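You operate a simulated robot arm through the tools that you are given. There is no shell and no other tool. Be economical: measure what you need, move in short steps, check, and stop when the job is done.

You are at the controls of a simulated robot arm. One attempt, no reset.

## Task
Cap the tube in the press, rack it, then give tube 59 a purple cap.
Fine: the first tube goes into the middle groove of the teal rack; tube 59 stays in the press cradle; set the press latch back to HELD.
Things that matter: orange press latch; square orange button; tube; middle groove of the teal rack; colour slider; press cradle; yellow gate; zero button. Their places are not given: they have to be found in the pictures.

Only the result counts: the job must be done as asked and must still hold three seconds after the hand-in. Knocking over, shifting, dropping, spilling or breaking anything else fails it. A push-on lid holds only when it is set on centred and level and pressed home; a screw cap is set on level and turned clockwise until tight.

## Robot
A 7-joint arm with a two-finger parallel gripper, fixed in place. Base frame: the origin is at the foot of the arm, x ahead of it, y to its left, z up; the work surface is at about z = 834. Units: mm, degrees, N and s.
With the tool pointing down near the work surface it reaches from about 300 to 700 mm from the base axis. Its first joint turns from -66.0 to 66.0 degrees. Payload 1.57 kg.
The tool frame sits at the grasp point between the pads (the TCP): z along the fingers, y along the line on which they close. The tips reach 30 mm beyond it. The gripper opens to 110 mm. The fingers are 24 mm wide and 12 mm thick; the gripper's body (48 by 112 mm) begins 78 mm behind the TCP.
Orientation is that of the tool frame in the base frame, as a unit quaternion [x, y, z, w]. With the fingers straight down and closing along the base's y, the tool's x points along the base's -x, its y along +y and its z along -z.

## Interface
- The arm moves only by the tool move_arm. Its argument "commands" is a list of rows, each an object (a shift or turn left out is 0, a gripper value left out holds the last) with "dp": the shift along the tool's x, y, z in mm, a list of three; "rotation": the turn, a rotation vector about the tool's x, y, z in degrees, a list of three; "claw": the finger opening in mm, from 0 to 110. In form: [{"dp": [dx, dy, dz], "rotation": [wx, wy, wz], "claw": claw}, ...]. A call has 1 to 8 rows; each row shifts and turns the commanded pose from where the row before left it, along the tool's axes as they then stand. Rows are played at 5 a second. More than 50 mm and 8.6 degrees between two rows, or a gripper value outside its range, and nothing of the call is played. Where a pose cannot be reached the arm comes as near as it can. A force on the tool above 70 N (or 10 N above the force at the start of the call, whichever is more), or a blocked arm, ends the call early, and 0.2 s more pass. The fingers move at their own pace (about 108 mm/s each) and stop on an object; they squeeze with about 36 N. The grip force told is the motor's: it shows also when the fingers shut on nothing. Time passes only in rows, and 0.2 s behind the last, so rows that do not move let the fingers close. The reply holds the time, the measured pose of the TCP, the force on the tool along the base axes, the opening and the grip force, in the units named above and with some noise.
- Cameras (640 x 400 px; columns grow to the right, rows downward): "scene" is fixed at [166.5, -382.6, 1396.8]; the picture's right is [0.80, -0.60, 0.00], its down [-0.36, -0.49, -0.79] and it looks along [0.48, 0.64, -0.61] (base axes); focal length 214 px, centre (320, 200). "wrist" rides on the gripper at [70, 16, -141] in the tool frame; the picture's right is [-0.23, 0.97, 0.00], its down [-0.86, -0.20, -0.48] and it looks along [-0.47, -0.11, 0.88] (tool axes); focal length 222 px, centre (320, 200).
- capture(camera): a new picture of that camera. It takes no simulated time.
- measure_at(camera, pixels): for up to 12 pixels [column, row] of the newest picture of that camera ("zoom" is the newest enlarged one), the place [x, y, z] in the base frame of the surface seen there, good to about 2 mm, but the place of the scene camera against the robot may be out by one fixed shift of up to 12 mm in any direction. It takes no simulated time.
- zoom(camera, box): a new picture of the part [left, top, right, bottom] of that camera's present view, enlarged. It takes no simulated time.
- sign_off(): hands the job in; it is judged then, once.

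Work in short steps. Measure before you move; look again where a grasp or a placing could have gone wrong, and mend it. You have 80 turns and 54 pictures in all, those below and enlarged ones among them. Open the gripper and draw the arm clear of the work before you hand the job in, unless the task says otherwise; then end with one line.

The tools are called after "Call:" as name(argument=value, ...) on one line, values as JSON. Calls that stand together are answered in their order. move_arm: Moves the arm, as the interface text tells. Its arguments: {"type":"object","properties":{"commands":{"type":"array","items":{"type":"object","properties":{"dp":{"type":"array","items":{"type":"number"}},"rotation":{"type":"array","items":{"type":"number"}},"claw":{"type":"number"}}}}},"required":["commands"]} The other tools are called the same way: capture (camera) takes a picture; measure_at (camera, pixels) gives the place of the surface under pixels of a picture; zoom (camera, box) takes an enlarged picture of a part of a camera's view; sign_off () hands the job in.

At the start:

```text
time_s: 0.0
tcp_pos: [380.8, 49.8, 1247.1]
orientation: [0.0, 1.0, 0.001, 0.0]
contact_force: [0.1, 0.9, 0.8]
width: 110.0
grasp_force: 0.1
```

scene: 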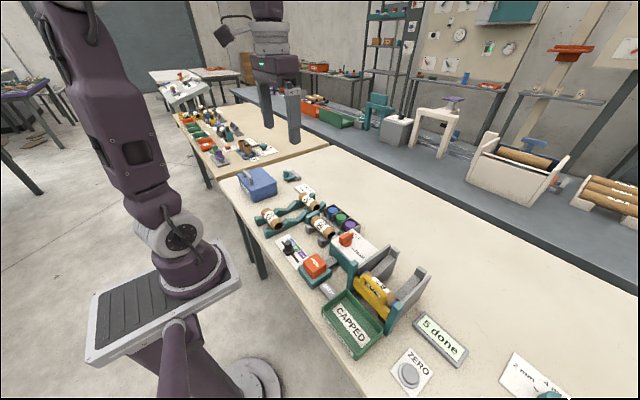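
wrist: 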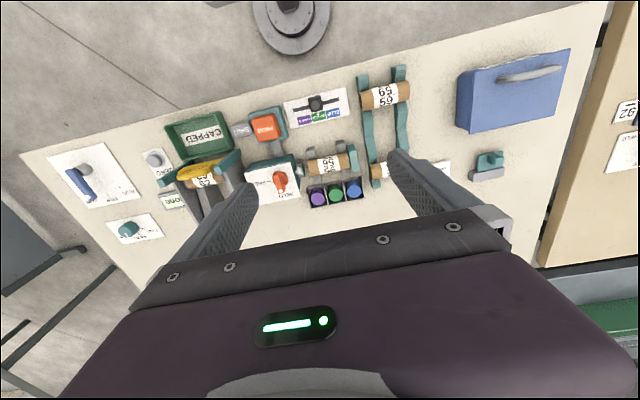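

The pictures show the bench with a press, a rack with tubes, a slider panel and a gate. I zoom in on both views to read the labels.

Call:
zoom(camera="scene", box=[220, 160, 460, 310])

Call:
zoom(camera="wrist", box=[220, 60, 460, 210])

Call:
zoom(camera="scene", box=[300, 240, 580, 400])

```text
2.67 times, centred on (340, 235) of scene
```

zoom: 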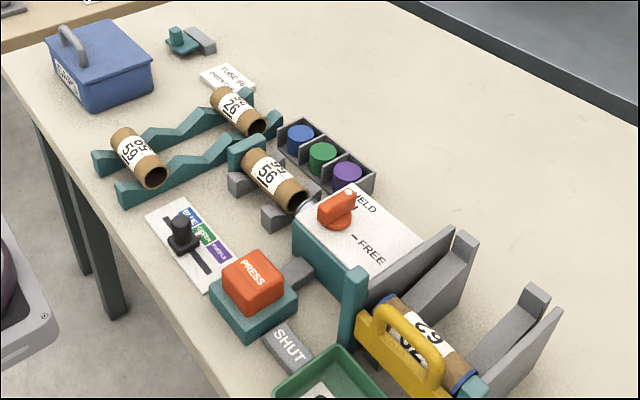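

```text
2.67 times, centred on (340, 135) of wrist
```

zoom: 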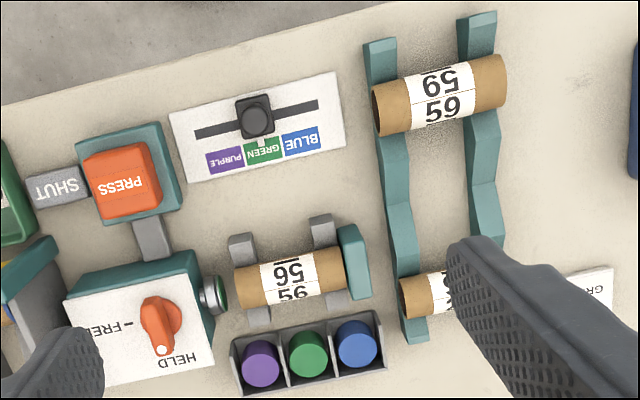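

```text
2.29 times, centred on (440, 320) of scene
```

zoom: 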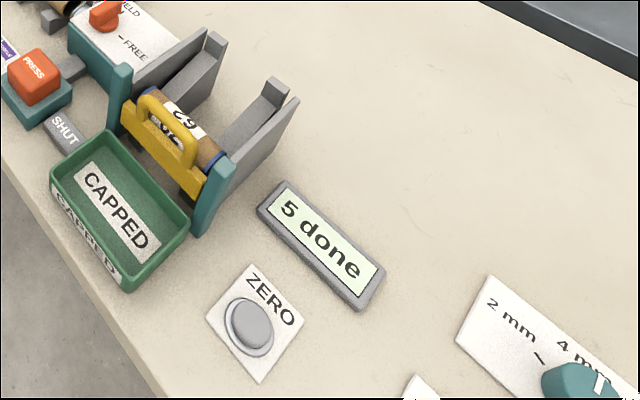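

I want to read the cards near the rack (scene ~(303,187)), and those around the press. I zoom in tightly.

Call:
zoom(camera="scene", box=[270, 165, 350, 215])

Call:
zoom(camera="wrist", box=[40, 100, 260, 260])

Call:
zoom(camera="scene", box=[310, 220, 430, 330])

```text
8.00 times, centred on (310, 190) of scene
```

zoom: 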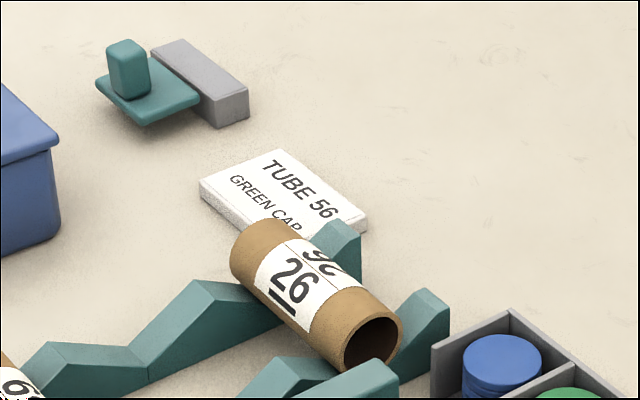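

```text
2.50 times, centred on (150, 180) of wrist
```

zoom: 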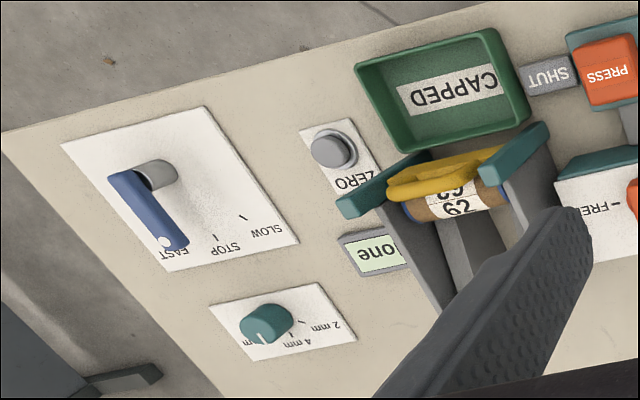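

```text
3.64 times, centred on (370, 275) of scene
```

zoom: 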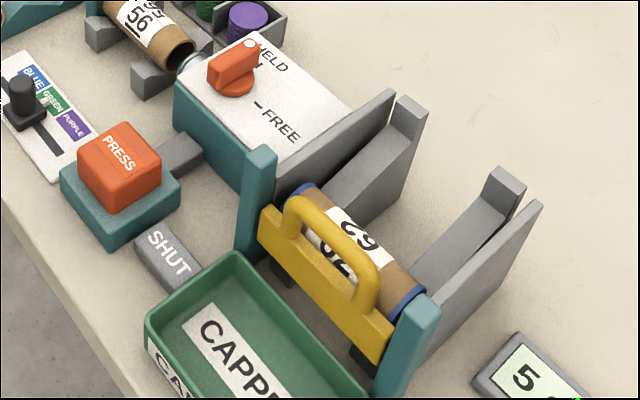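

The card reads "TUBE 56 GREEN CAP" and the slider stands on GREEN. I measure the tubes, latch, button, slider and rack in the wrist view.

Call:
measure_at(camera="wrist", pixels=[[366, 97], [385, 92], [404, 87], [312, 164], [328, 162], [345, 158], [280, 174], [279, 190], [266, 127], [315, 100], [376, 135], [397, 125]])

Call:
measure_at(camera="scene", pixels=[[264, 215], [271, 219], [278, 224], [315, 222], [323, 227], [331, 233], [345, 240], [352, 233], [315, 266], [288, 245], [310, 200], [300, 210]])

```text
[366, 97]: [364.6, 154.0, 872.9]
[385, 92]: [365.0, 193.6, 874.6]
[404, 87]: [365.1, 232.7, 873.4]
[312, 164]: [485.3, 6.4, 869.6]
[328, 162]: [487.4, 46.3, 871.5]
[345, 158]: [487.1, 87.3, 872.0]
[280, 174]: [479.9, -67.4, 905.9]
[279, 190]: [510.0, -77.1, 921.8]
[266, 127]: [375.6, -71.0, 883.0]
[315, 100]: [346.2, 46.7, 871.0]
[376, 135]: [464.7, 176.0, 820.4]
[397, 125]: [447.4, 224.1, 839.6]
```

```text
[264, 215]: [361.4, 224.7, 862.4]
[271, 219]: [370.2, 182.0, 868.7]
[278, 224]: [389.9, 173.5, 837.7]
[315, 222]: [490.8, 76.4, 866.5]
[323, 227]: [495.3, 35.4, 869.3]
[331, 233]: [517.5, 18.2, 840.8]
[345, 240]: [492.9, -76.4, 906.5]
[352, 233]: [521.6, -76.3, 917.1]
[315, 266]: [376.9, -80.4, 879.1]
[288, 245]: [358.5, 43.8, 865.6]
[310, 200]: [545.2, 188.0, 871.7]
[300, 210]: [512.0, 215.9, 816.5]
```

Tubes lie along base y. I go lower over the press area for a closer look.

Call:
move_arm(commands=[{"dp": [0, -14, 40]}, {"dp": [0, -14, 40]}, {"dp": [0, -14, 40]}, {"dp": [0, -14, 40]}, {"dp": [0, -14, 30]}])

Call:
capture(camera="wrist")

```text
time_s: 1.2
tcp_pos: [381.0, -18.9, 1056.2]
orientation: [0.0, 1.0, 0.0, 0.0]
contact_force: [-0.8, -0.1, -0.5]
width: 110.0
grasp_force: 0.1
```

```text
45 pictures are left
```

wrist: 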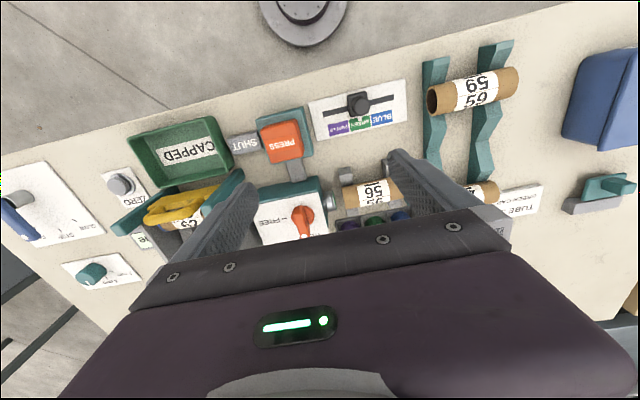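

The latch knob is at about (303,218) and the button at (282,142). I zoom in here.

Call:
zoom(camera="wrist", box=[240, 130, 420, 242])

Call:
zoom(camera="wrist", box=[380, 30, 560, 222])

```text
3.56 times, centred on (330, 186) of wrist
```

zoom: 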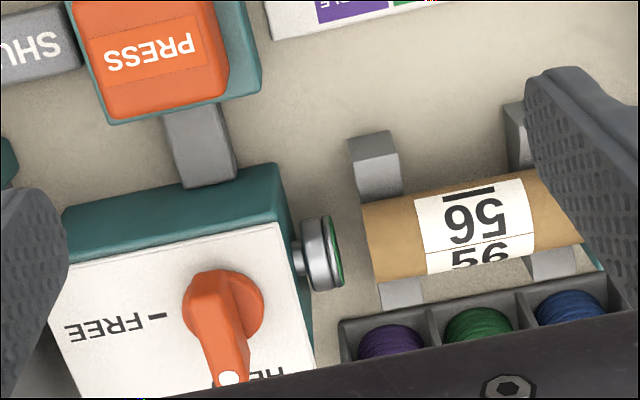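

```text
2.08 times, centred on (470, 126) of wrist
```

zoom: 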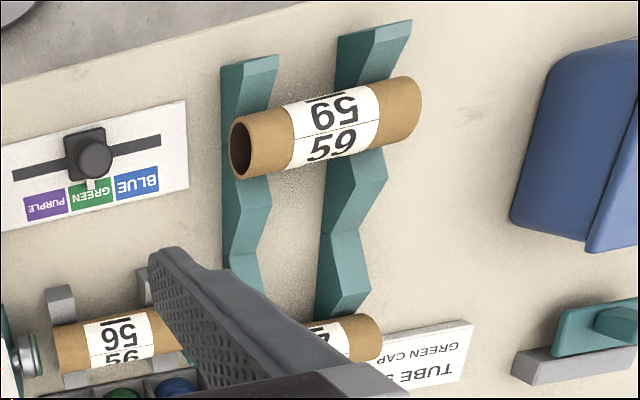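

I measure the latch, button, plunger and tube 56 geometry in this closer view.

Call:
measure_at(camera="wrist", pixels=[[297, 209], [304, 236], [309, 212], [301, 220], [262, 216], [284, 222], [282, 142], [332, 196], [344, 190], [345, 200], [374, 181], [383, 178]])

Call:
measure_at(camera="zoom", pixels=[[240, 145], [268, 131], [338, 112], [412, 90], [418, 100], [408, 130], [95, 155], [250, 200], [345, 190], [245, 260], [345, 265], [330, 330]])

```text
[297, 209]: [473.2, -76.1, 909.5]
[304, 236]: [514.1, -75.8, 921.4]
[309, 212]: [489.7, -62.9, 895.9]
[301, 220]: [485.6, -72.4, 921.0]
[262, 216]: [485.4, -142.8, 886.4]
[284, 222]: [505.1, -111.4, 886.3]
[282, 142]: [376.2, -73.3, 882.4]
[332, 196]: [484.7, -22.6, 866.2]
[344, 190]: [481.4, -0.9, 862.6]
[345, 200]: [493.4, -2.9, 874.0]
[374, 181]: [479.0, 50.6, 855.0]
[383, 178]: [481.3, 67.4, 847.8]
```

```text
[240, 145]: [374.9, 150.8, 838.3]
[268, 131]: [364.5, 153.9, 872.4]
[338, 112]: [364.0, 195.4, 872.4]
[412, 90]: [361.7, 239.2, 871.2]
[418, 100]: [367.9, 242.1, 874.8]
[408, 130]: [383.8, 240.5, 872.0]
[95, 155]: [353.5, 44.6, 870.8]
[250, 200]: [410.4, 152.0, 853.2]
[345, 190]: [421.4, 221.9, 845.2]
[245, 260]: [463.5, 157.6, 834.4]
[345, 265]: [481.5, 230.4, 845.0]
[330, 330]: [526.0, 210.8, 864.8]
```

The latch lever points to +x (HELD) at about (487,-75), top z≈921; FREE lies toward -y, i.e. 90° clockwise from above. I move above it for a close look.

Call:
move_arm(commands=[{"dp": [-30, -14, 10]}, {"dp": [-30, -14, 10]}, {"dp": [-30, -14, 10]}, {"dp": [-14, -14, 16]}, {"dp": [0, 0, 0], "claw": 70}])

Call:
capture(camera="wrist")

```text
time_s: 2.4
tcp_pos: [483.7, -76.3, 1010.3]
orientation: [0.0, 1.0, 0.0, 0.0]
contact_force: [0.0, -0.3, 0.6]
width: 70.0
grasp_force: 0.1
```

```text
42 pictures are left
```

wrist: 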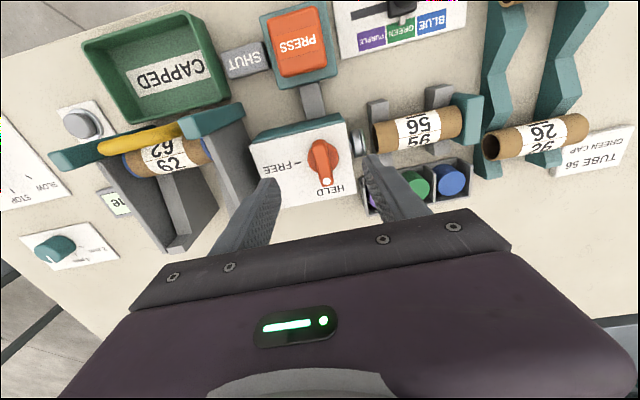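

The lever is now at about (323,165). I zoom and measure the hub.

Call:
zoom(camera="wrist", box=[240, 90, 400, 200])

Call:
measure_at(camera="wrist", pixels=[[318, 142], [327, 182], [323, 165], [337, 160], [332, 147], [309, 162], [312, 185], [297, 38], [275, 20], [321, 55], [383, 130], [450, 120]])

```text
3.64 times, centred on (320, 145) of wrist
```

zoom: 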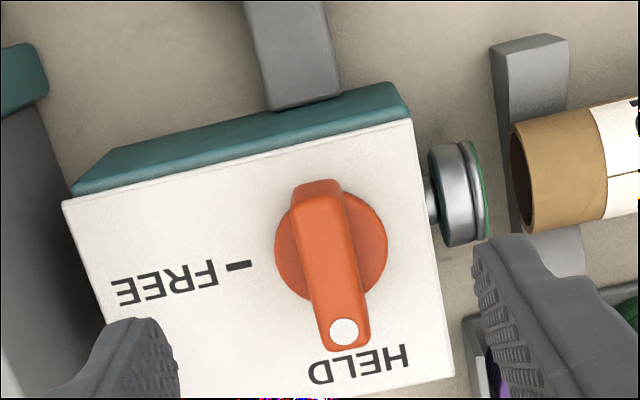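

```text
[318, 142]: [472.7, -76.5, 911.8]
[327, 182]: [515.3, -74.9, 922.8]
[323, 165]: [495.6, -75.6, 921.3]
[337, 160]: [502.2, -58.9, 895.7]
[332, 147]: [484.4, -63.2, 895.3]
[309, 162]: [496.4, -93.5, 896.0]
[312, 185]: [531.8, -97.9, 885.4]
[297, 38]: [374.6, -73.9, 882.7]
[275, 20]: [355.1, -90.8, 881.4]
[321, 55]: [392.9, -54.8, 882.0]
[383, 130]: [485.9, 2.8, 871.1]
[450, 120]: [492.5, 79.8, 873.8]
```

Hub disc centre works out at about (496,-76), lever spanning x 470–518, z 896–922. I descend astride the lever with TCP z≈930 and close on it.

Call:
move_arm(commands=[{"dp": [-12, 0, 30], "claw": 50}, {"dp": [0, 0, 30]}, {"dp": [0, 0, 20]}, {"dp": [0, 0, 0], "claw": 5}, {"dp": [0, 0, 0]}])

```text
time_s: 3.6
tcp_pos: [496.4, -75.3, 932.0]
orientation: [0.0, 1.0, 0.0, 0.0]
contact_force: [-1.6, 2.0, -4.0]
width: 15.9
grasp_force: 32.0
```

The lever is gripped (width 15.9). I turn clockwise from above (+z of the tool) in steps.

Call:
move_arm(commands=[{"rotation": [0, 0, 8]}, {"rotation": [0, 0, 8]}, {"rotation": [0, 0, 8]}, {"rotation": [0, 0, 8]}, {"rotation": [0, 0, 8]}, {"rotation": [0, 0, 8]}])

```text
time_s: 5.0
tcp_pos: [496.9, -74.2, 931.6]
orientation: [0.408, 0.913, 0.001, -0.001]
contact_force: [4.6, 15.0, -11.7]
width: 16.0
grasp_force: 31.4
```

Call:
move_arm(commands=[{"rotation": [0, 0, 8]}, {"rotation": [0, 0, 8]}, {"rotation": [0, 0, 8]}, {"rotation": [0, 0, 8]}, {"rotation": [0, 0, 8]}, {"rotation": [0, 0, 2]}])

Call:
capture(camera="scene")

```text
time_s: 6.4
tcp_pos: [498.8, -75.5, 931.5]
orientation: [0.707, 0.707, 0.0, 0.001]
contact_force: [17.0, 20.7, -13.1]
width: 16.1
grasp_force: 31.6
```

```text
40 pictures are left
```

scene: 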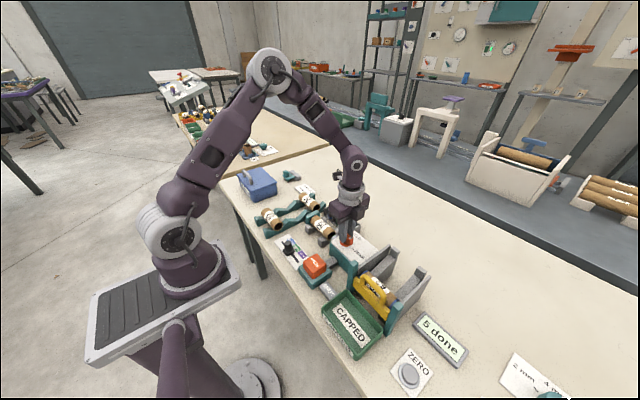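

The lever has followed the 90° turn. I release, rise 70 mm, and look.

Call:
move_arm(commands=[{"claw": 50}, {"claw": 50}, {"dp": [0, 0, -35]}, {"dp": [0, 0, -35]}, {"dp": [0, 0, 0]}])

Call:
zoom(camera="scene", box=[220, 160, 460, 310])

```text
time_s: 7.6
tcp_pos: [496.9, -75.5, 1002.9]
orientation: [0.707, 0.708, 0.001, 0.0]
contact_force: [0.6, 0.8, -1.0]
width: 50.4
grasp_force: 0.1
```

```text
2.67 times, centred on (340, 235) of scene
```

zoom: 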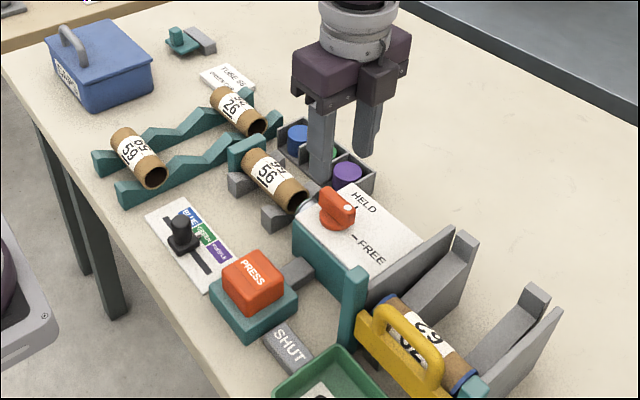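

Latch now points to FREE. I go above the square orange button (375,-73, top z≈882) with fingers shut.

Call:
move_arm(commands=[{"dp": [0, -41, 0], "claw": 0}, {"dp": [0, -41, 0]}, {"dp": [0, -40, 0]}, {"dp": [0, 0, 40]}, {"dp": [0, 0, 36]}, {"dp": [0, 0, 0]}])

Call:
zoom(camera="scene", box=[260, 190, 400, 310])

```text
time_s: 9.0
tcp_pos: [374.8, -77.5, 925.2]
orientation: [0.707, 0.707, 0.0, 0.0]
contact_force: [-0.9, 0.0, -0.4]
width: 0.0
grasp_force: 21.1
```

```text
3.33 times, centred on (330, 250) of scene
```

zoom: 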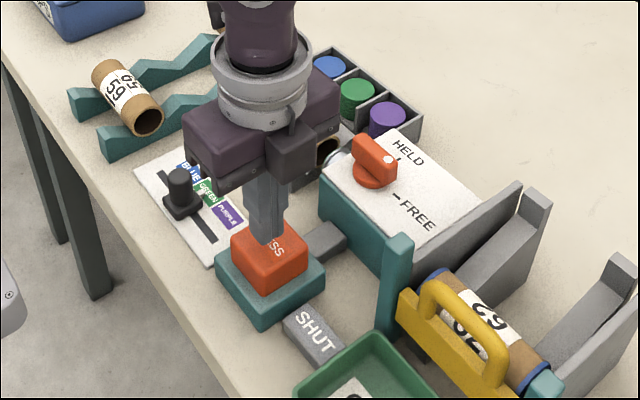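

The fingertips are above the button, about 13 mm clear. I press down in small steps, watching force.

Call:
move_arm(commands=[{"dp": [0, 3, 8]}, {"dp": [0, 0, 5]}, {"dp": [0, 0, 3]}, {"dp": [0, 0, 3]}, {"dp": [0, 0, 0]}])

Call:
zoom(camera="scene", box=[290, 200, 390, 280])

```text
time_s: 10.2
tcp_pos: [378.9, -76.0, 906.3]
orientation: [0.707, 0.708, 0.001, 0.0]
contact_force: [2.6, -1.8, 4.5]
width: 0.2
grasp_force: 21.5
```

```text
5.00 times, centred on (340, 240) of scene
```

zoom: 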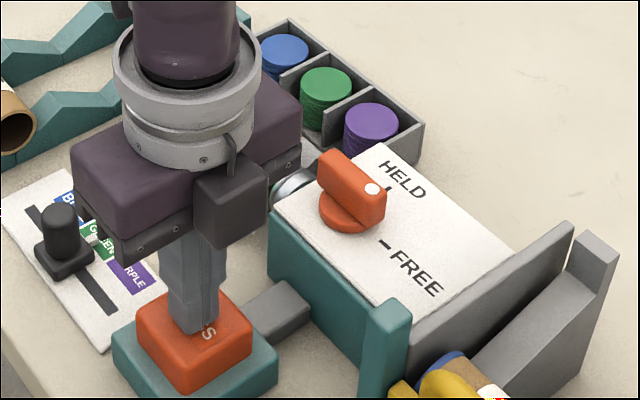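

Contact with light force (4.5 N) at z 906. I press further.

Call:
move_arm(commands=[{"dp": [0, 0, 2]}, {"dp": [0, 0, 2]}, {"dp": [0, 0, 2]}, {"dp": [0, 0, 2]}, {"dp": [0, 0, 0]}])

Call:
zoom(camera="scene", box=[290, 200, 390, 280])

```text
time_s: 11.4
tcp_pos: [376.5, -76.1, 898.8]
orientation: [0.707, 0.707, -0.001, 0.0]
contact_force: [-0.3, -2.8, 5.5]
width: 0.0
grasp_force: 21.6
```

```text
5.00 times, centred on (340, 240) of scene
```

zoom: 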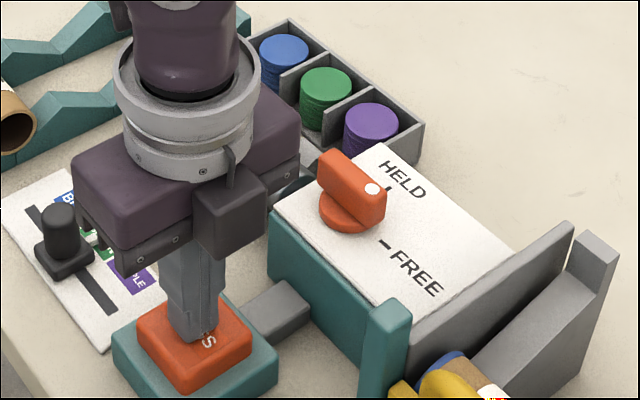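

The ram behind the latch has moved. I press a little further and hold, then rise and look.

Call:
move_arm(commands=[{"dp": [0, 0, 2]}, {"dp": [0, 0, 2]}, {"dp": [0, 0, 2]}, {"dp": [0, 0, 0]}, {"dp": [0, 0, 0]}])

Call:
capture(camera="wrist")

```text
time_s: 12.6
tcp_pos: [377.3, -75.3, 893.3]
orientation: [0.707, 0.707, 0.0, 0.0]
contact_force: [1.4, 0.2, 7.6]
width: 0.1
grasp_force: 21.6
```

```text
35 pictures are left
```

wrist: 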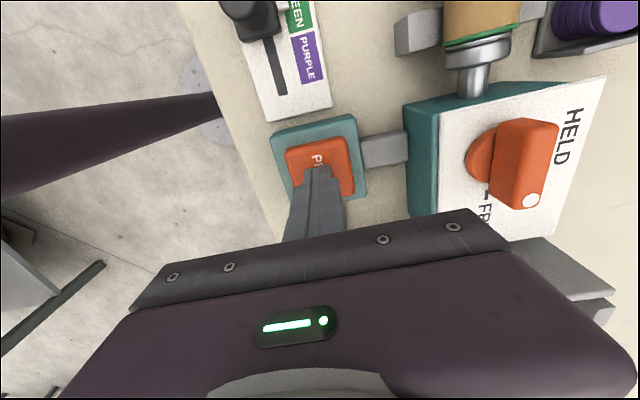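

The ram is against tube 56 with the green cap. I keep pressing until the button bottoms out.

Call:
move_arm(commands=[{"dp": [0, 0, 2]}, {"dp": [0, 0, 2]}, {"dp": [0, 0, 2]}, {"dp": [0, 0, 0]}, {"dp": [0, 0, 0]}])

Call:
zoom(camera="wrist", box=[380, 0, 580, 120])

```text
time_s: 13.8
tcp_pos: [377.4, -75.8, 887.9]
orientation: [0.707, 0.707, 0.0, 0.001]
contact_force: [-0.6, 4.5, 62.7]
width: 0.0
grasp_force: 21.0
```

```text
3.20 times, centred on (480, 60) of wrist
```

zoom: 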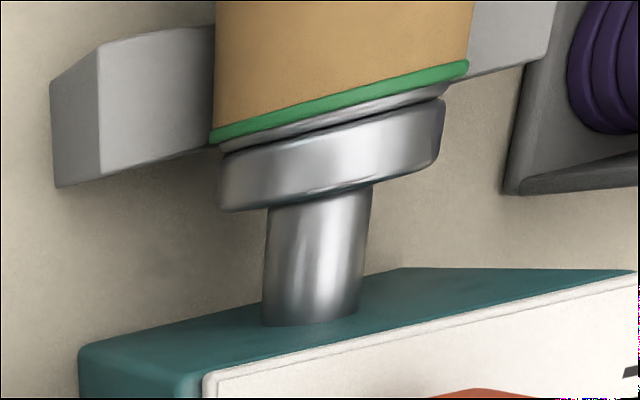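

Force 63 N: bottomed, with the cap seated against the tube end. I rise and look.

Call:
move_arm(commands=[{"dp": [0, 0, -15]}, {"dp": [0, 0, -30]}, {"dp": [0, 0, -40]}, {"dp": [0, 0, -40]}, {"dp": [0, 0, 0]}])

Call:
capture(camera="wrist")

```text
time_s: 15.0
tcp_pos: [376.7, -76.1, 1012.0]
orientation: [0.707, 0.707, 0.0, 0.0]
contact_force: [0.3, 0.6, 0.2]
width: 0.0
grasp_force: 21.4
```

```text
33 pictures are left
```

wrist: 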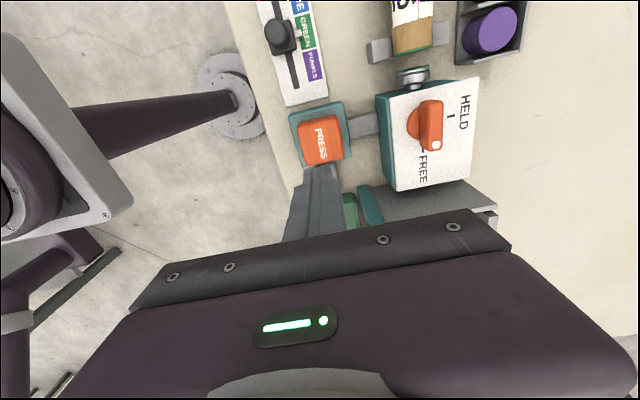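

The ram has retracted. I move over tube 56 and open the gripper to look at its cap.

Call:
move_arm(commands=[{"dp": [30, 28, 0], "claw": 80}, {"dp": [30, 28, 0]}, {"dp": [30, 28, 0]}, {"dp": [30, 28, 0]}, {"dp": [0, 0, 0]}])

Call:
capture(camera="wrist")

```text
time_s: 16.2
tcp_pos: [491.1, 45.0, 1012.5]
orientation: [0.707, 0.707, 0.0, 0.0]
contact_force: [-0.4, 0.7, -0.1]
width: 80.0
grasp_force: 0.0
```

```text
32 pictures are left
```

wrist: 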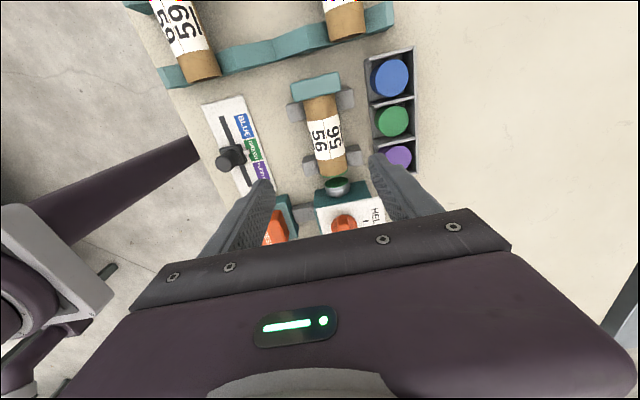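

Call:
zoom(camera="wrist", box=[260, 60, 420, 240])

Call:
zoom(camera="scene", box=[300, 200, 380, 260])

```text
2.22 times, centred on (340, 150) of wrist
```

zoom: 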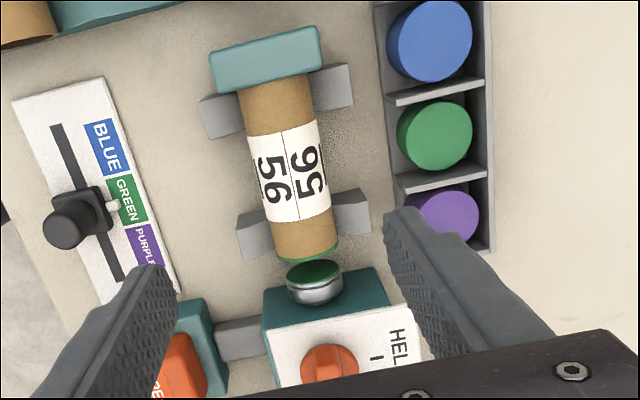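

```text
6.67 times, centred on (340, 230) of scene
```

zoom: 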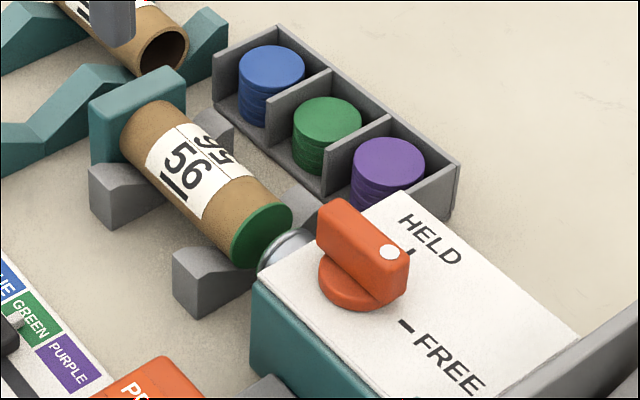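

Tube 56 wears the green cap. I measure the tube and the cradle as well as the rack grooves in this view.

Call:
measure_at(camera="zoom", pixels=[[275, 85], [288, 180], [302, 240], [275, 182], [300, 178], [262, 185], [312, 175], [265, 50], [335, 85], [222, 120], [340, 215], [258, 240]])

Call:
measure_at(camera="wrist", pixels=[[200, 60], [190, 35], [210, 32], [180, 35], [347, 18], [335, 20], [230, 57], [262, 55], [290, 45], [315, 35], [175, 75], [383, 20]])

```text
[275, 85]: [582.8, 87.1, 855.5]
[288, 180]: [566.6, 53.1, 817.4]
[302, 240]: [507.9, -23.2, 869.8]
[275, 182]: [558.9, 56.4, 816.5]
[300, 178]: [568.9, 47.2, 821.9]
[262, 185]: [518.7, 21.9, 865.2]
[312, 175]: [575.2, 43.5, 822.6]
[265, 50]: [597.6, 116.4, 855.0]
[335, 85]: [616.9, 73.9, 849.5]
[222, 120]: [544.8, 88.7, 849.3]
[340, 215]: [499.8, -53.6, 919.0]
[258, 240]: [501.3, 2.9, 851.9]
```

```text
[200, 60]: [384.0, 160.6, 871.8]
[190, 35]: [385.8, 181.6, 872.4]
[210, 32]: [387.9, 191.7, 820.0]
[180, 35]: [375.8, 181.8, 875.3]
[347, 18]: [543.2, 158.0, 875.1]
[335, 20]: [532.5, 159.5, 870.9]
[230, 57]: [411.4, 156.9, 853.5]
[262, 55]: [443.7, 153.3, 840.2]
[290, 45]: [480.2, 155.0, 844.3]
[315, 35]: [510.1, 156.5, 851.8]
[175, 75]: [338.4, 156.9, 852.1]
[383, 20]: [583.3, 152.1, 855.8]
```

That went to the scene zoom; I measure again with wrist pixels for tube 56.

Call:
measure_at(camera="wrist", pixels=[[317, 100], [322, 125], [330, 165], [309, 140], [314, 139], [324, 139], [334, 138], [342, 137], [315, 83], [296, 112], [317, 95], [353, 100]])

```text
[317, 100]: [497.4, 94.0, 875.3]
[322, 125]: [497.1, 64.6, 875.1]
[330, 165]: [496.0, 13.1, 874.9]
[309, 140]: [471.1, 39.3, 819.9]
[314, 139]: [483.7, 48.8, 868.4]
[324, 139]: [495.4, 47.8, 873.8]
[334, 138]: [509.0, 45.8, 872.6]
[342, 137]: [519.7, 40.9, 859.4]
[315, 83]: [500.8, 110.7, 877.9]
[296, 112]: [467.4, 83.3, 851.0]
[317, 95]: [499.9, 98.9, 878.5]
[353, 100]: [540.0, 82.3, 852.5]
```

Tube 56: axis x≈499, top z≈875, diameter ≈40, y 0–97. I check the cap tray edge and table z before descending.

Call:
measure_at(camera="wrist", pixels=[[367, 75], [370, 105], [368, 110], [362, 120], [355, 130], [389, 75], [296, 130], [314, 168], [200, 75], [168, 15], [192, 78], [214, 70]])

```text
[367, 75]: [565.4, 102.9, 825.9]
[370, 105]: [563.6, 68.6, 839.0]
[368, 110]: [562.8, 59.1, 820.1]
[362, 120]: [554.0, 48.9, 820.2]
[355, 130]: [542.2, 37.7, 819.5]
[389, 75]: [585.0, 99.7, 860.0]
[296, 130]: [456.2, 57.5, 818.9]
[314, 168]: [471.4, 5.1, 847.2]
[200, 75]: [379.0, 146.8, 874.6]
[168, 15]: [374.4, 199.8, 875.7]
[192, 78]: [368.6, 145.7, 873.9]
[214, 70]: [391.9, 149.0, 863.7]
```

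Tray edge at x≈563 is clear. I descend on tube 56 at (499,48) with opening 62 to TCP z≈868.

Call:
move_arm(commands=[{"dp": [3, 8, 0], "claw": 62}, {"dp": [0, 0, 45]}, {"dp": [0, 0, 45]}, {"dp": [0, 0, 34]}, {"dp": [0, 0, 20]}, {"dp": [0, 0, 0]}])

Call:
capture(camera="wrist")

```text
time_s: 17.6
tcp_pos: [498.3, 47.0, 866.7]
orientation: [0.708, 0.707, 0.001, 0.0]
contact_force: [-0.1, 0.0, -0.2]
width: 62.0
grasp_force: 0.0
```

```text
29 pictures are left
```

wrist: 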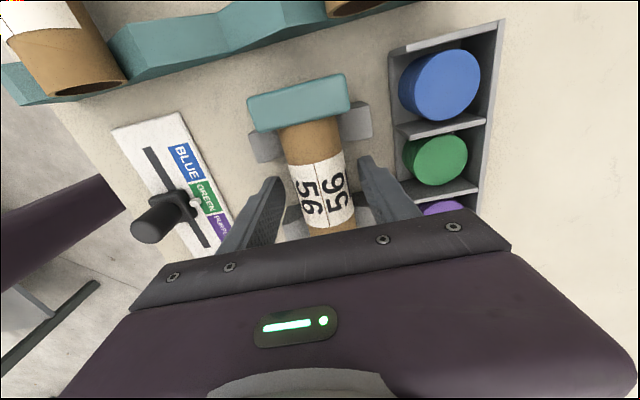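

The fingers straddle tube 56. I close, and lift a little.

Call:
move_arm(commands=[{"claw": 20}, {"claw": 20}, {"claw": 20}, {"dp": [0, 0, -6]}, {"dp": [0, 0, -10]}, {"dp": [0, 0, 0]}])

```text
time_s: 19.0
tcp_pos: [497.9, 46.5, 884.1]
orientation: [0.707, 0.707, -0.001, 0.0]
contact_force: [0.0, -0.4, -0.1]
width: 38.3
grasp_force: 35.8
```

Gripped (38.3 mm). I lift to about z 975 and carry it over the middle groove (459, 190).

Call:
move_arm(commands=[{"dp": [0, 0, -45]}, {"dp": [0, 0, -45]}, {"dp": [36, -10, 0]}, {"dp": [36, -10, 0]}, {"dp": [36, -10, 0]}, {"dp": [36, -9, 0]}, {"dp": [0, 0, 0]}])

Call:
capture(camera="wrist")

Call:
zoom(camera="scene", box=[240, 140, 380, 240])

```text
time_s: 20.6
tcp_pos: [458.4, 191.1, 974.1]
orientation: [0.707, 0.707, 0.001, 0.0]
contact_force: [-0.3, -0.6, 0.3]
width: 38.0
grasp_force: 36.1
```

```text
28 pictures are left
```

wrist: 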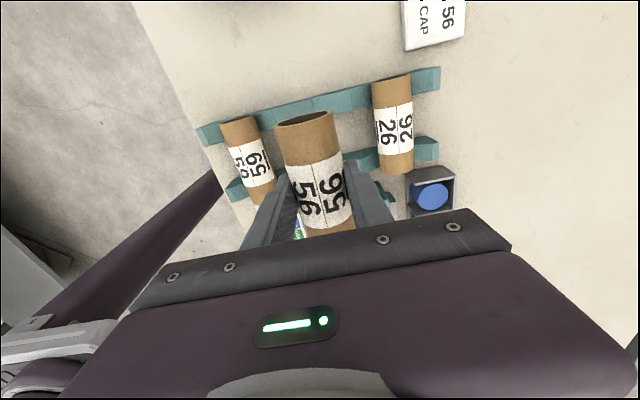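

```text
4.00 times, centred on (310, 190) of scene
```

zoom: 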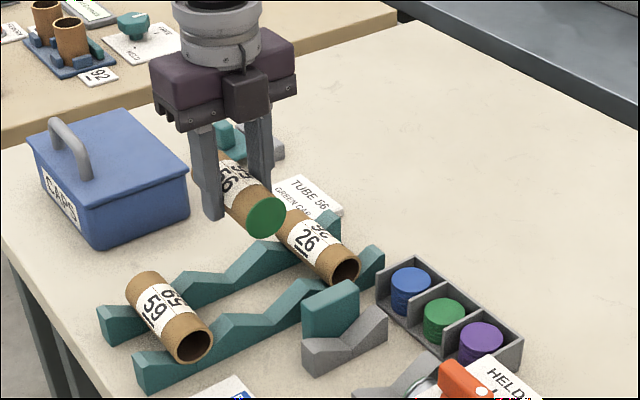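

The tube is held level over the middle groove. I confirm neighbours and rail profile.

Call:
measure_at(camera="wrist", pixels=[[237, 122], [248, 152], [262, 200], [391, 78], [395, 130], [398, 172], [268, 113], [300, 103], [322, 99], [345, 93], [360, 90], [430, 75]])

```text
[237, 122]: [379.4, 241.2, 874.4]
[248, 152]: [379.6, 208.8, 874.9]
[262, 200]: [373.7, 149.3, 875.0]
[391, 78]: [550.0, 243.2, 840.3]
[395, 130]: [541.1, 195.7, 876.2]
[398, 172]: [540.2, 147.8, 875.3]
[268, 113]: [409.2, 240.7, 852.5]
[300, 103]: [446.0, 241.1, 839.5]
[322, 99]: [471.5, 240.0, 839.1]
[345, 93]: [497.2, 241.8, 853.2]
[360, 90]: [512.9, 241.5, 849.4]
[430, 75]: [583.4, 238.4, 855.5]
```

The groove is centred at x≈459. I lower to z≈868.

Call:
move_arm(commands=[{"dp": [1, 0, 40]}, {"dp": [0, 0, 40]}, {"dp": [0, 0, 15]}, {"dp": [0, 0, 6]}, {"dp": [0, 0, 3]}, {"dp": [0, 0, 0]}])

```text
time_s: 22.0
tcp_pos: [458.9, 191.8, 870.5]
orientation: [0.707, 0.708, 0.0, 0.0]
contact_force: [0.6, -0.4, -1.0]
width: 38.3
grasp_force: 36.2
```

Call:
move_arm(commands=[{"dp": [0, 0, 2]}, {"dp": [0, 0, 1]}, {"dp": [0, 0, 1]}, {"dp": [0, 0, 0]}])

```text
time_s: 23.0
tcp_pos: [459.7, 191.4, 866.7]
orientation: [0.707, 0.707, 0.001, 0.0]
contact_force: [3.7, -0.2, 28.3]
width: 38.0
grasp_force: 36.6
```

Contact is felt (28 N): the tube is seated. I ease up 1 mm, open, and rise.

Call:
move_arm(commands=[{"dp": [0, 0, -1]}, {"claw": 58}, {"claw": 58}, {"dp": [0, 0, -20]}, {"dp": [0, 0, -40]}, {"dp": [0, 0, -40]}, {"dp": [0, 0, 0]}])

Call:
capture(camera="wrist")

Call:
zoom(camera="scene", box=[240, 160, 380, 260])

```text
time_s: 24.6
tcp_pos: [459.3, 192.6, 966.4]
orientation: [0.707, 0.707, 0.0, 0.0]
contact_force: [0.2, 0.0, 0.1]
width: 57.9
grasp_force: 0.1
```

```text
26 pictures are left
```

wrist: 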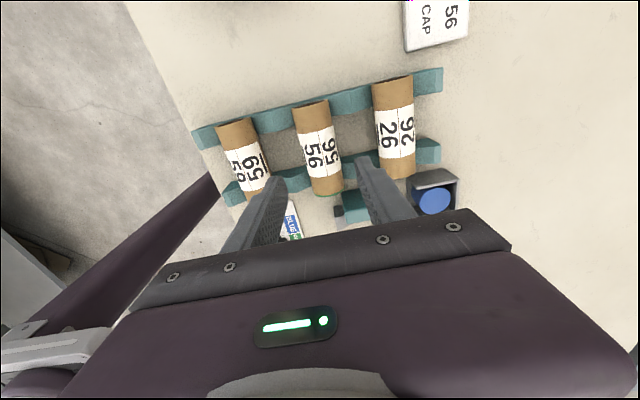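

```text
4.00 times, centred on (310, 210) of scene
```

zoom: 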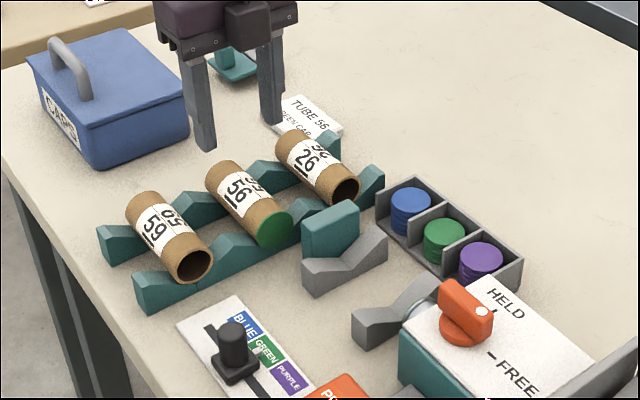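

Tube 56 rests in the middle groove. Next the colour slider: I move over it for measuring.

Call:
move_arm(commands=[{"dp": [-36, -26, 0]}, {"dp": [-36, -27, 0]}, {"dp": [-36, -27, 0]}, {"dp": [-36, -27, 0]}, {"dp": [0, 0, 0]}])

Call:
capture(camera="wrist")

```text
time_s: 25.8
tcp_pos: [350.6, 46.4, 966.0]
orientation: [0.707, 0.707, -0.001, 0.0]
contact_force: [-0.1, 0.1, -0.5]
width: 58.0
grasp_force: 0.1
```

```text
24 pictures are left
```

wrist: 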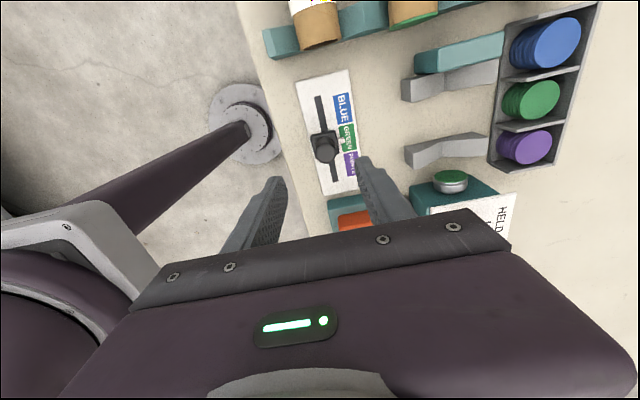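

Call:
zoom(camera="wrist", box=[280, 60, 400, 210])

Call:
measure_at(camera="wrist", pixels=[[326, 156], [324, 137], [318, 97], [334, 180], [342, 108], [347, 137], [350, 165], [340, 142], [315, 152], [329, 130], [316, 138], [330, 165]])

```text
2.67 times, centred on (340, 135) of wrist
```

zoom: 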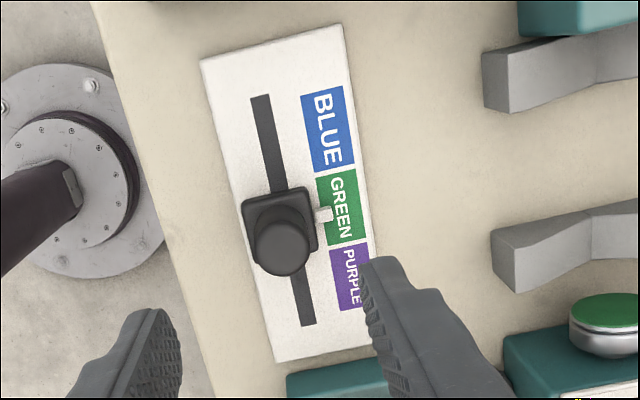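

```text
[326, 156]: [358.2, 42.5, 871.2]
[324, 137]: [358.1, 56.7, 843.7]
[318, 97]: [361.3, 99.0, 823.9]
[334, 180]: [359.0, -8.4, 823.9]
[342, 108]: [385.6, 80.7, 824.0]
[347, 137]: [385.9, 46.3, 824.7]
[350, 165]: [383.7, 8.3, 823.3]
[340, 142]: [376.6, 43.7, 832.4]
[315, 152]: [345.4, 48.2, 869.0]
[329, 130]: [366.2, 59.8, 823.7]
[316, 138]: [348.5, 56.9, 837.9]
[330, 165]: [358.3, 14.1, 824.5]
```

Slider knob at (358,45), top z 871; PURPLE label centre at y≈10, pitch ≈35. I descend astride the knob post to z≈878 and grip it.

Call:
move_arm(commands=[{"dp": [-1.5, 7.5, 0]}, {"dp": [0, 0, 45]}, {"dp": [0, 0, 30]}, {"dp": [0, 0, 13]}, {"claw": 8}, {"claw": 8}, {"claw": 8}])

```text
time_s: 27.4
tcp_pos: [357.0, 47.4, 878.1]
orientation: [0.707, 0.707, -0.001, -0.001]
contact_force: [-12.5, -1.0, -19.3]
width: 22.6
grasp_force: 35.3
```

Gripped. I slide it 35 mm toward -y in small steps.

Call:
move_arm(commands=[{"dp": [-7, 0, 0]}, {"dp": [-7, 0, 0]}, {"dp": [-7, 0, 0]}, {"dp": [-7, 0, 0]}, {"dp": [-7, 0, 0]}, {"dp": [0, 0, 0]}])

Call:
zoom(camera="scene", box=[250, 200, 390, 300])

```text
time_s: 28.8
tcp_pos: [358.2, 11.1, 879.4]
orientation: [0.707, 0.707, -0.001, 0.0]
contact_force: [-25.8, -2.1, -28.6]
width: 22.6
grasp_force: 35.7
```

```text
4.00 times, centred on (320, 250) of scene
```

zoom: 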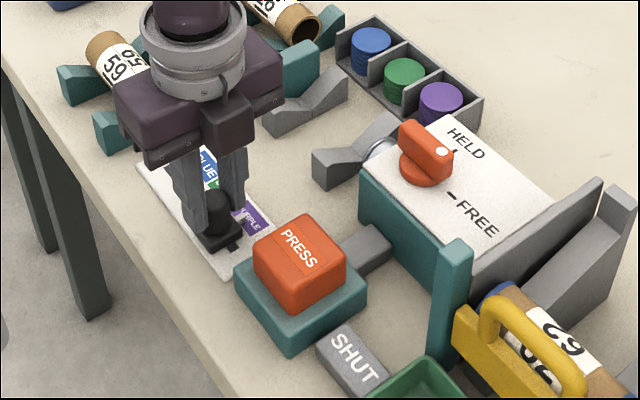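

The slider is near PURPLE. I release and rise to check the pointer and the ram's cap.

Call:
move_arm(commands=[{"claw": 58}, {"claw": 58}, {"dp": [0, 0, -45]}, {"dp": [0, 0, -45]}, {"dp": [40, 0, 0]}, {"dp": [0, 0, 0]}])

Call:
capture(camera="wrist")

```text
time_s: 30.2
tcp_pos: [361.5, 50.9, 968.3]
orientation: [0.707, 0.708, -0.001, 0.0]
contact_force: [0.0, 0.1, 0.2]
width: 58.1
grasp_force: 0.0
```

```text
21 pictures are left
```

wrist: 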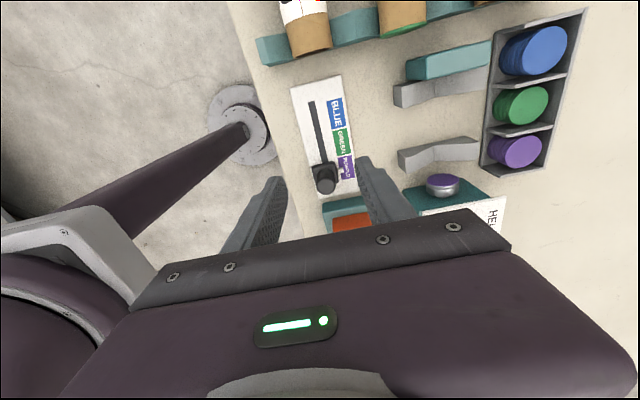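

The ram now carries a purple cap. I move over tube 59 (375,192) and descend.

Call:
move_arm(commands=[{"dp": [35, 3, 0], "claw": 58}, {"dp": [35, 4, 0]}, {"dp": [35, 4, 0]}, {"dp": [36, 3, 0]}, {"dp": [0, 0, 40]}, {"dp": [0, 0, 20]}, {"dp": [0, 0, 0]}])

Call:
capture(camera="wrist")

```text
time_s: 31.8
tcp_pos: [373.6, 193.0, 907.5]
orientation: [0.707, 0.707, 0.0, 0.0]
contact_force: [0.3, 0.8, 0.5]
width: 58.2
grasp_force: 0.1
```

```text
20 pictures are left
```

wrist: 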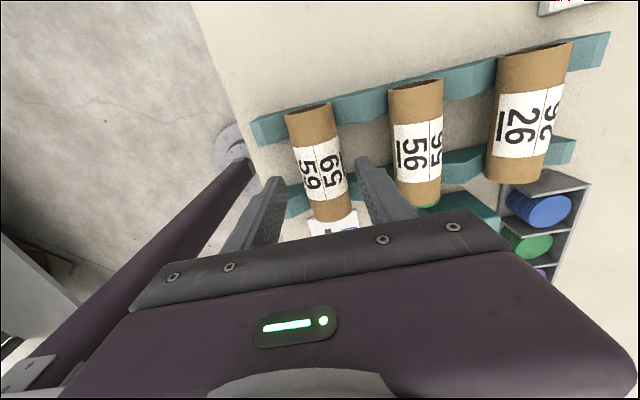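

Fingers are astride tube 59. I descend to z≈868, close and lift.

Call:
move_arm(commands=[{"dp": [0, 1, 25]}, {"dp": [0, 0, 14]}, {"dp": [0, 0, 0], "claw": 20}, {"claw": 20}, {"claw": 20}, {"dp": [0, 0, -8]}, {"dp": [0, 0, -12]}, {"dp": [0, 0, 0]}])

```text
time_s: 33.6
tcp_pos: [373.1, 192.1, 890.0]
orientation: [0.707, 0.707, 0.0, 0.0]
contact_force: [-0.4, 0.5, -0.5]
width: 38.3
grasp_force: 35.7
```

Tube 59 is gripped. I lift and carry it over the cradle (498, 45.5).

Call:
move_arm(commands=[{"dp": [0, 0, -45]}, {"dp": [0, 0, -40]}, {"dp": [-36, 31, 0]}, {"dp": [-37, 31, 0]}, {"dp": [-37, 31, 0]}, {"dp": [-37, 32, 0]}, {"dp": [0, 0, 0]}])

Call:
zoom(camera="scene", box=[250, 160, 390, 260])

Call:
capture(camera="wrist")

```text
time_s: 35.2
tcp_pos: [499.8, 45.0, 975.0]
orientation: [0.707, 0.707, 0.001, 0.0]
contact_force: [-0.4, 0.6, -0.8]
width: 38.4
grasp_force: 36.2
```

```text
4.00 times, centred on (320, 210) of scene
```

zoom: 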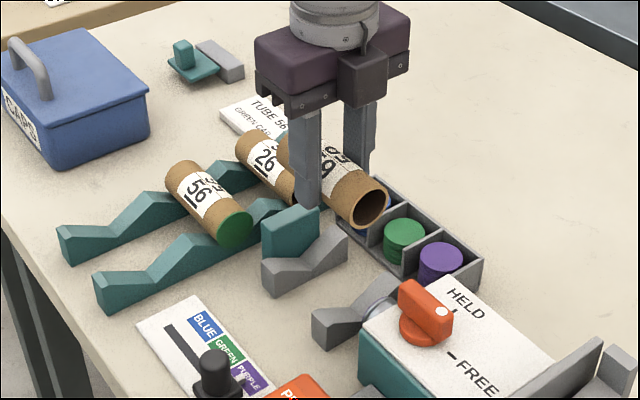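

```text
18 pictures are left
```

wrist: 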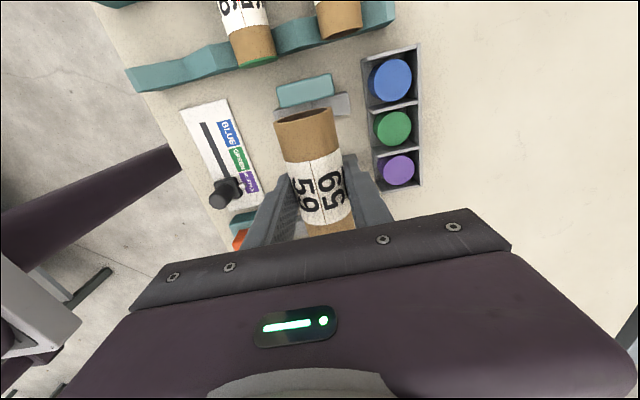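

I compare the held tube's far end with the stop's face before lowering.

Call:
measure_at(camera="wrist", pixels=[[300, 120], [302, 117], [320, 114], [300, 103], [300, 99], [320, 97], [305, 85], [345, 100], [310, 130], [288, 110]])

```text
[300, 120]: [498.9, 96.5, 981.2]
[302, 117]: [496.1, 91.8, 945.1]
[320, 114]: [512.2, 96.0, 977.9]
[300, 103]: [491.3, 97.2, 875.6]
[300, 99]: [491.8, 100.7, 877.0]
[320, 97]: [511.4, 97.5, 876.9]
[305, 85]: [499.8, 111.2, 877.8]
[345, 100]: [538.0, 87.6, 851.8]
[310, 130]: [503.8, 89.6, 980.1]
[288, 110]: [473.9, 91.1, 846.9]
```

Tube end y≈96 vs stop ≈97.5; I shift 2 mm toward the ram and lower to just above the seat.

Call:
move_arm(commands=[{"dp": [-2, -1, 40]}, {"dp": [0, 0, 40]}, {"dp": [0, 0, 15]}, {"dp": [0, 0, 6]}, {"dp": [0, 0, 2]}, {"dp": [0, 0, 0]}])

```text
time_s: 36.6
tcp_pos: [499.2, 44.2, 871.6]
orientation: [0.707, 0.707, 0.0, 0.001]
contact_force: [0.0, 0.6, -0.1]
width: 38.0
grasp_force: 36.0
```

Call:
move_arm(commands=[{"dp": [0, 0, 1]}, {"dp": [0, 0, 1]}, {"dp": [0, 0, 1]}, {"dp": [0, 0, 0]}])

```text
time_s: 37.6
tcp_pos: [498.4, 44.6, 869.7]
orientation: [0.707, 0.707, 0.0, 0.002]
contact_force: [2.5, 0.5, 10.2]
width: 38.1
grasp_force: 36.2
```

Seated (10 N). I open, rise and check.

Call:
move_arm(commands=[{"claw": 60}, {"claw": 60}, {"dp": [0, 0, -25]}, {"dp": [0, 0, -45]}, {"dp": [0, 0, -45]}, {"dp": [0, 0, 0]}])

Call:
zoom(camera="scene", box=[260, 180, 380, 260])

Call:
capture(camera="wrist")

```text
time_s: 39.0
tcp_pos: [497.6, 43.8, 984.9]
orientation: [0.707, 0.707, -0.001, 0.0]
contact_force: [-0.4, -0.4, 0.3]
width: 60.2
grasp_force: 0.0
```

```text
5.00 times, centred on (320, 220) of scene
```

zoom: 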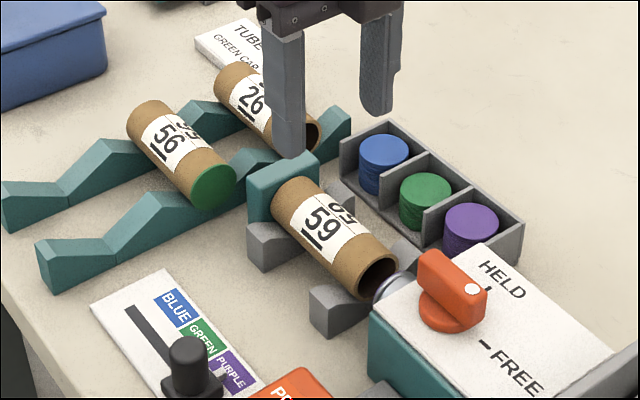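

```text
16 pictures are left
```

wrist: 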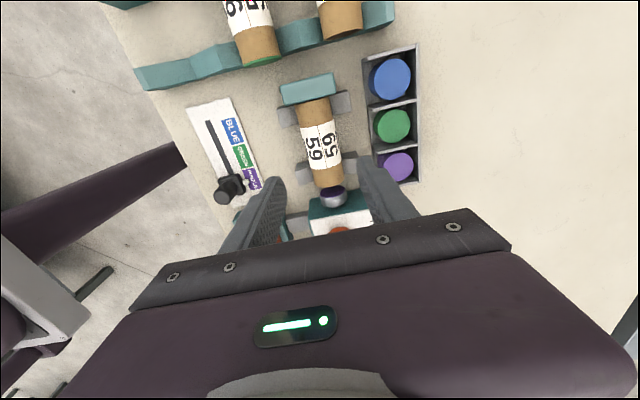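

Tube 59 sits level in the cradle, ram purple. I go to the button with closed fingers.

Call:
move_arm(commands=[{"dp": [-30, -30, 0], "claw": 0}, {"dp": [-30, -30, 0]}, {"dp": [-30, -30, 0]}, {"dp": [-30, -31, 0]}, {"dp": [0, 0, 40]}, {"dp": [0, 0, 30]}, {"dp": [0, 0, 0]}])

```text
time_s: 40.6
tcp_pos: [376.2, -77.3, 912.6]
orientation: [0.707, 0.707, 0.0, 0.0]
contact_force: [-0.3, 0.4, -0.1]
width: 0.0
grasp_force: 20.7
```

Now I press down smoothly to z≈888 as before.

Call:
move_arm(commands=[{"dp": [1, 0, 4]}, {"dp": [0, 0, 4]}, {"dp": [0, 0, 4]}, {"dp": [0, 0, 4]}, {"dp": [0, 0, 3]}, {"dp": [0, 0, 2]}, {"dp": [0, 0, 0]}])

Call:
move_arm(commands=[{"dp": [0, 0, 2]}, {"dp": [0, 0, 2]}, {"dp": [0, 0, 1]}, {"dp": [0, 0, 0]}, {"dp": [0, 0, 0]}])

Call:
zoom(camera="wrist", box=[380, 0, 580, 120])

```text
time_s: 42.2
tcp_pos: [376.2, -75.1, 893.0]
orientation: [0.707, 0.707, 0.0, 0.001]
contact_force: [-1.3, -2.0, 7.4]
width: 0.1
grasp_force: 20.9
```

```text
time_s: 43.4
tcp_pos: [375.5, -76.0, 887.3]
orientation: [0.707, 0.707, 0.0, 0.0]
contact_force: [-3.7, -0.3, 25.7]
width: 0.1
grasp_force: 21.1
```

```text
3.20 times, centred on (480, 60) of wrist
```

zoom: 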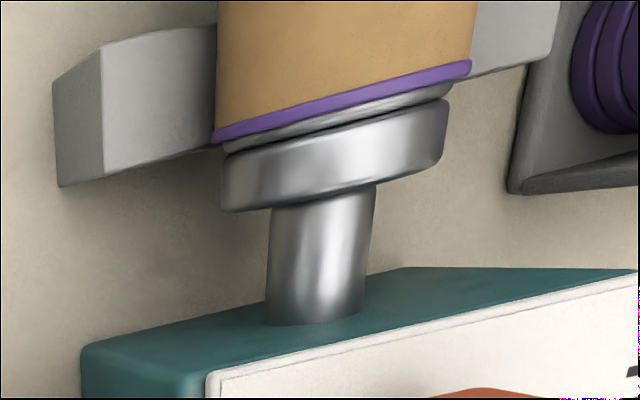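

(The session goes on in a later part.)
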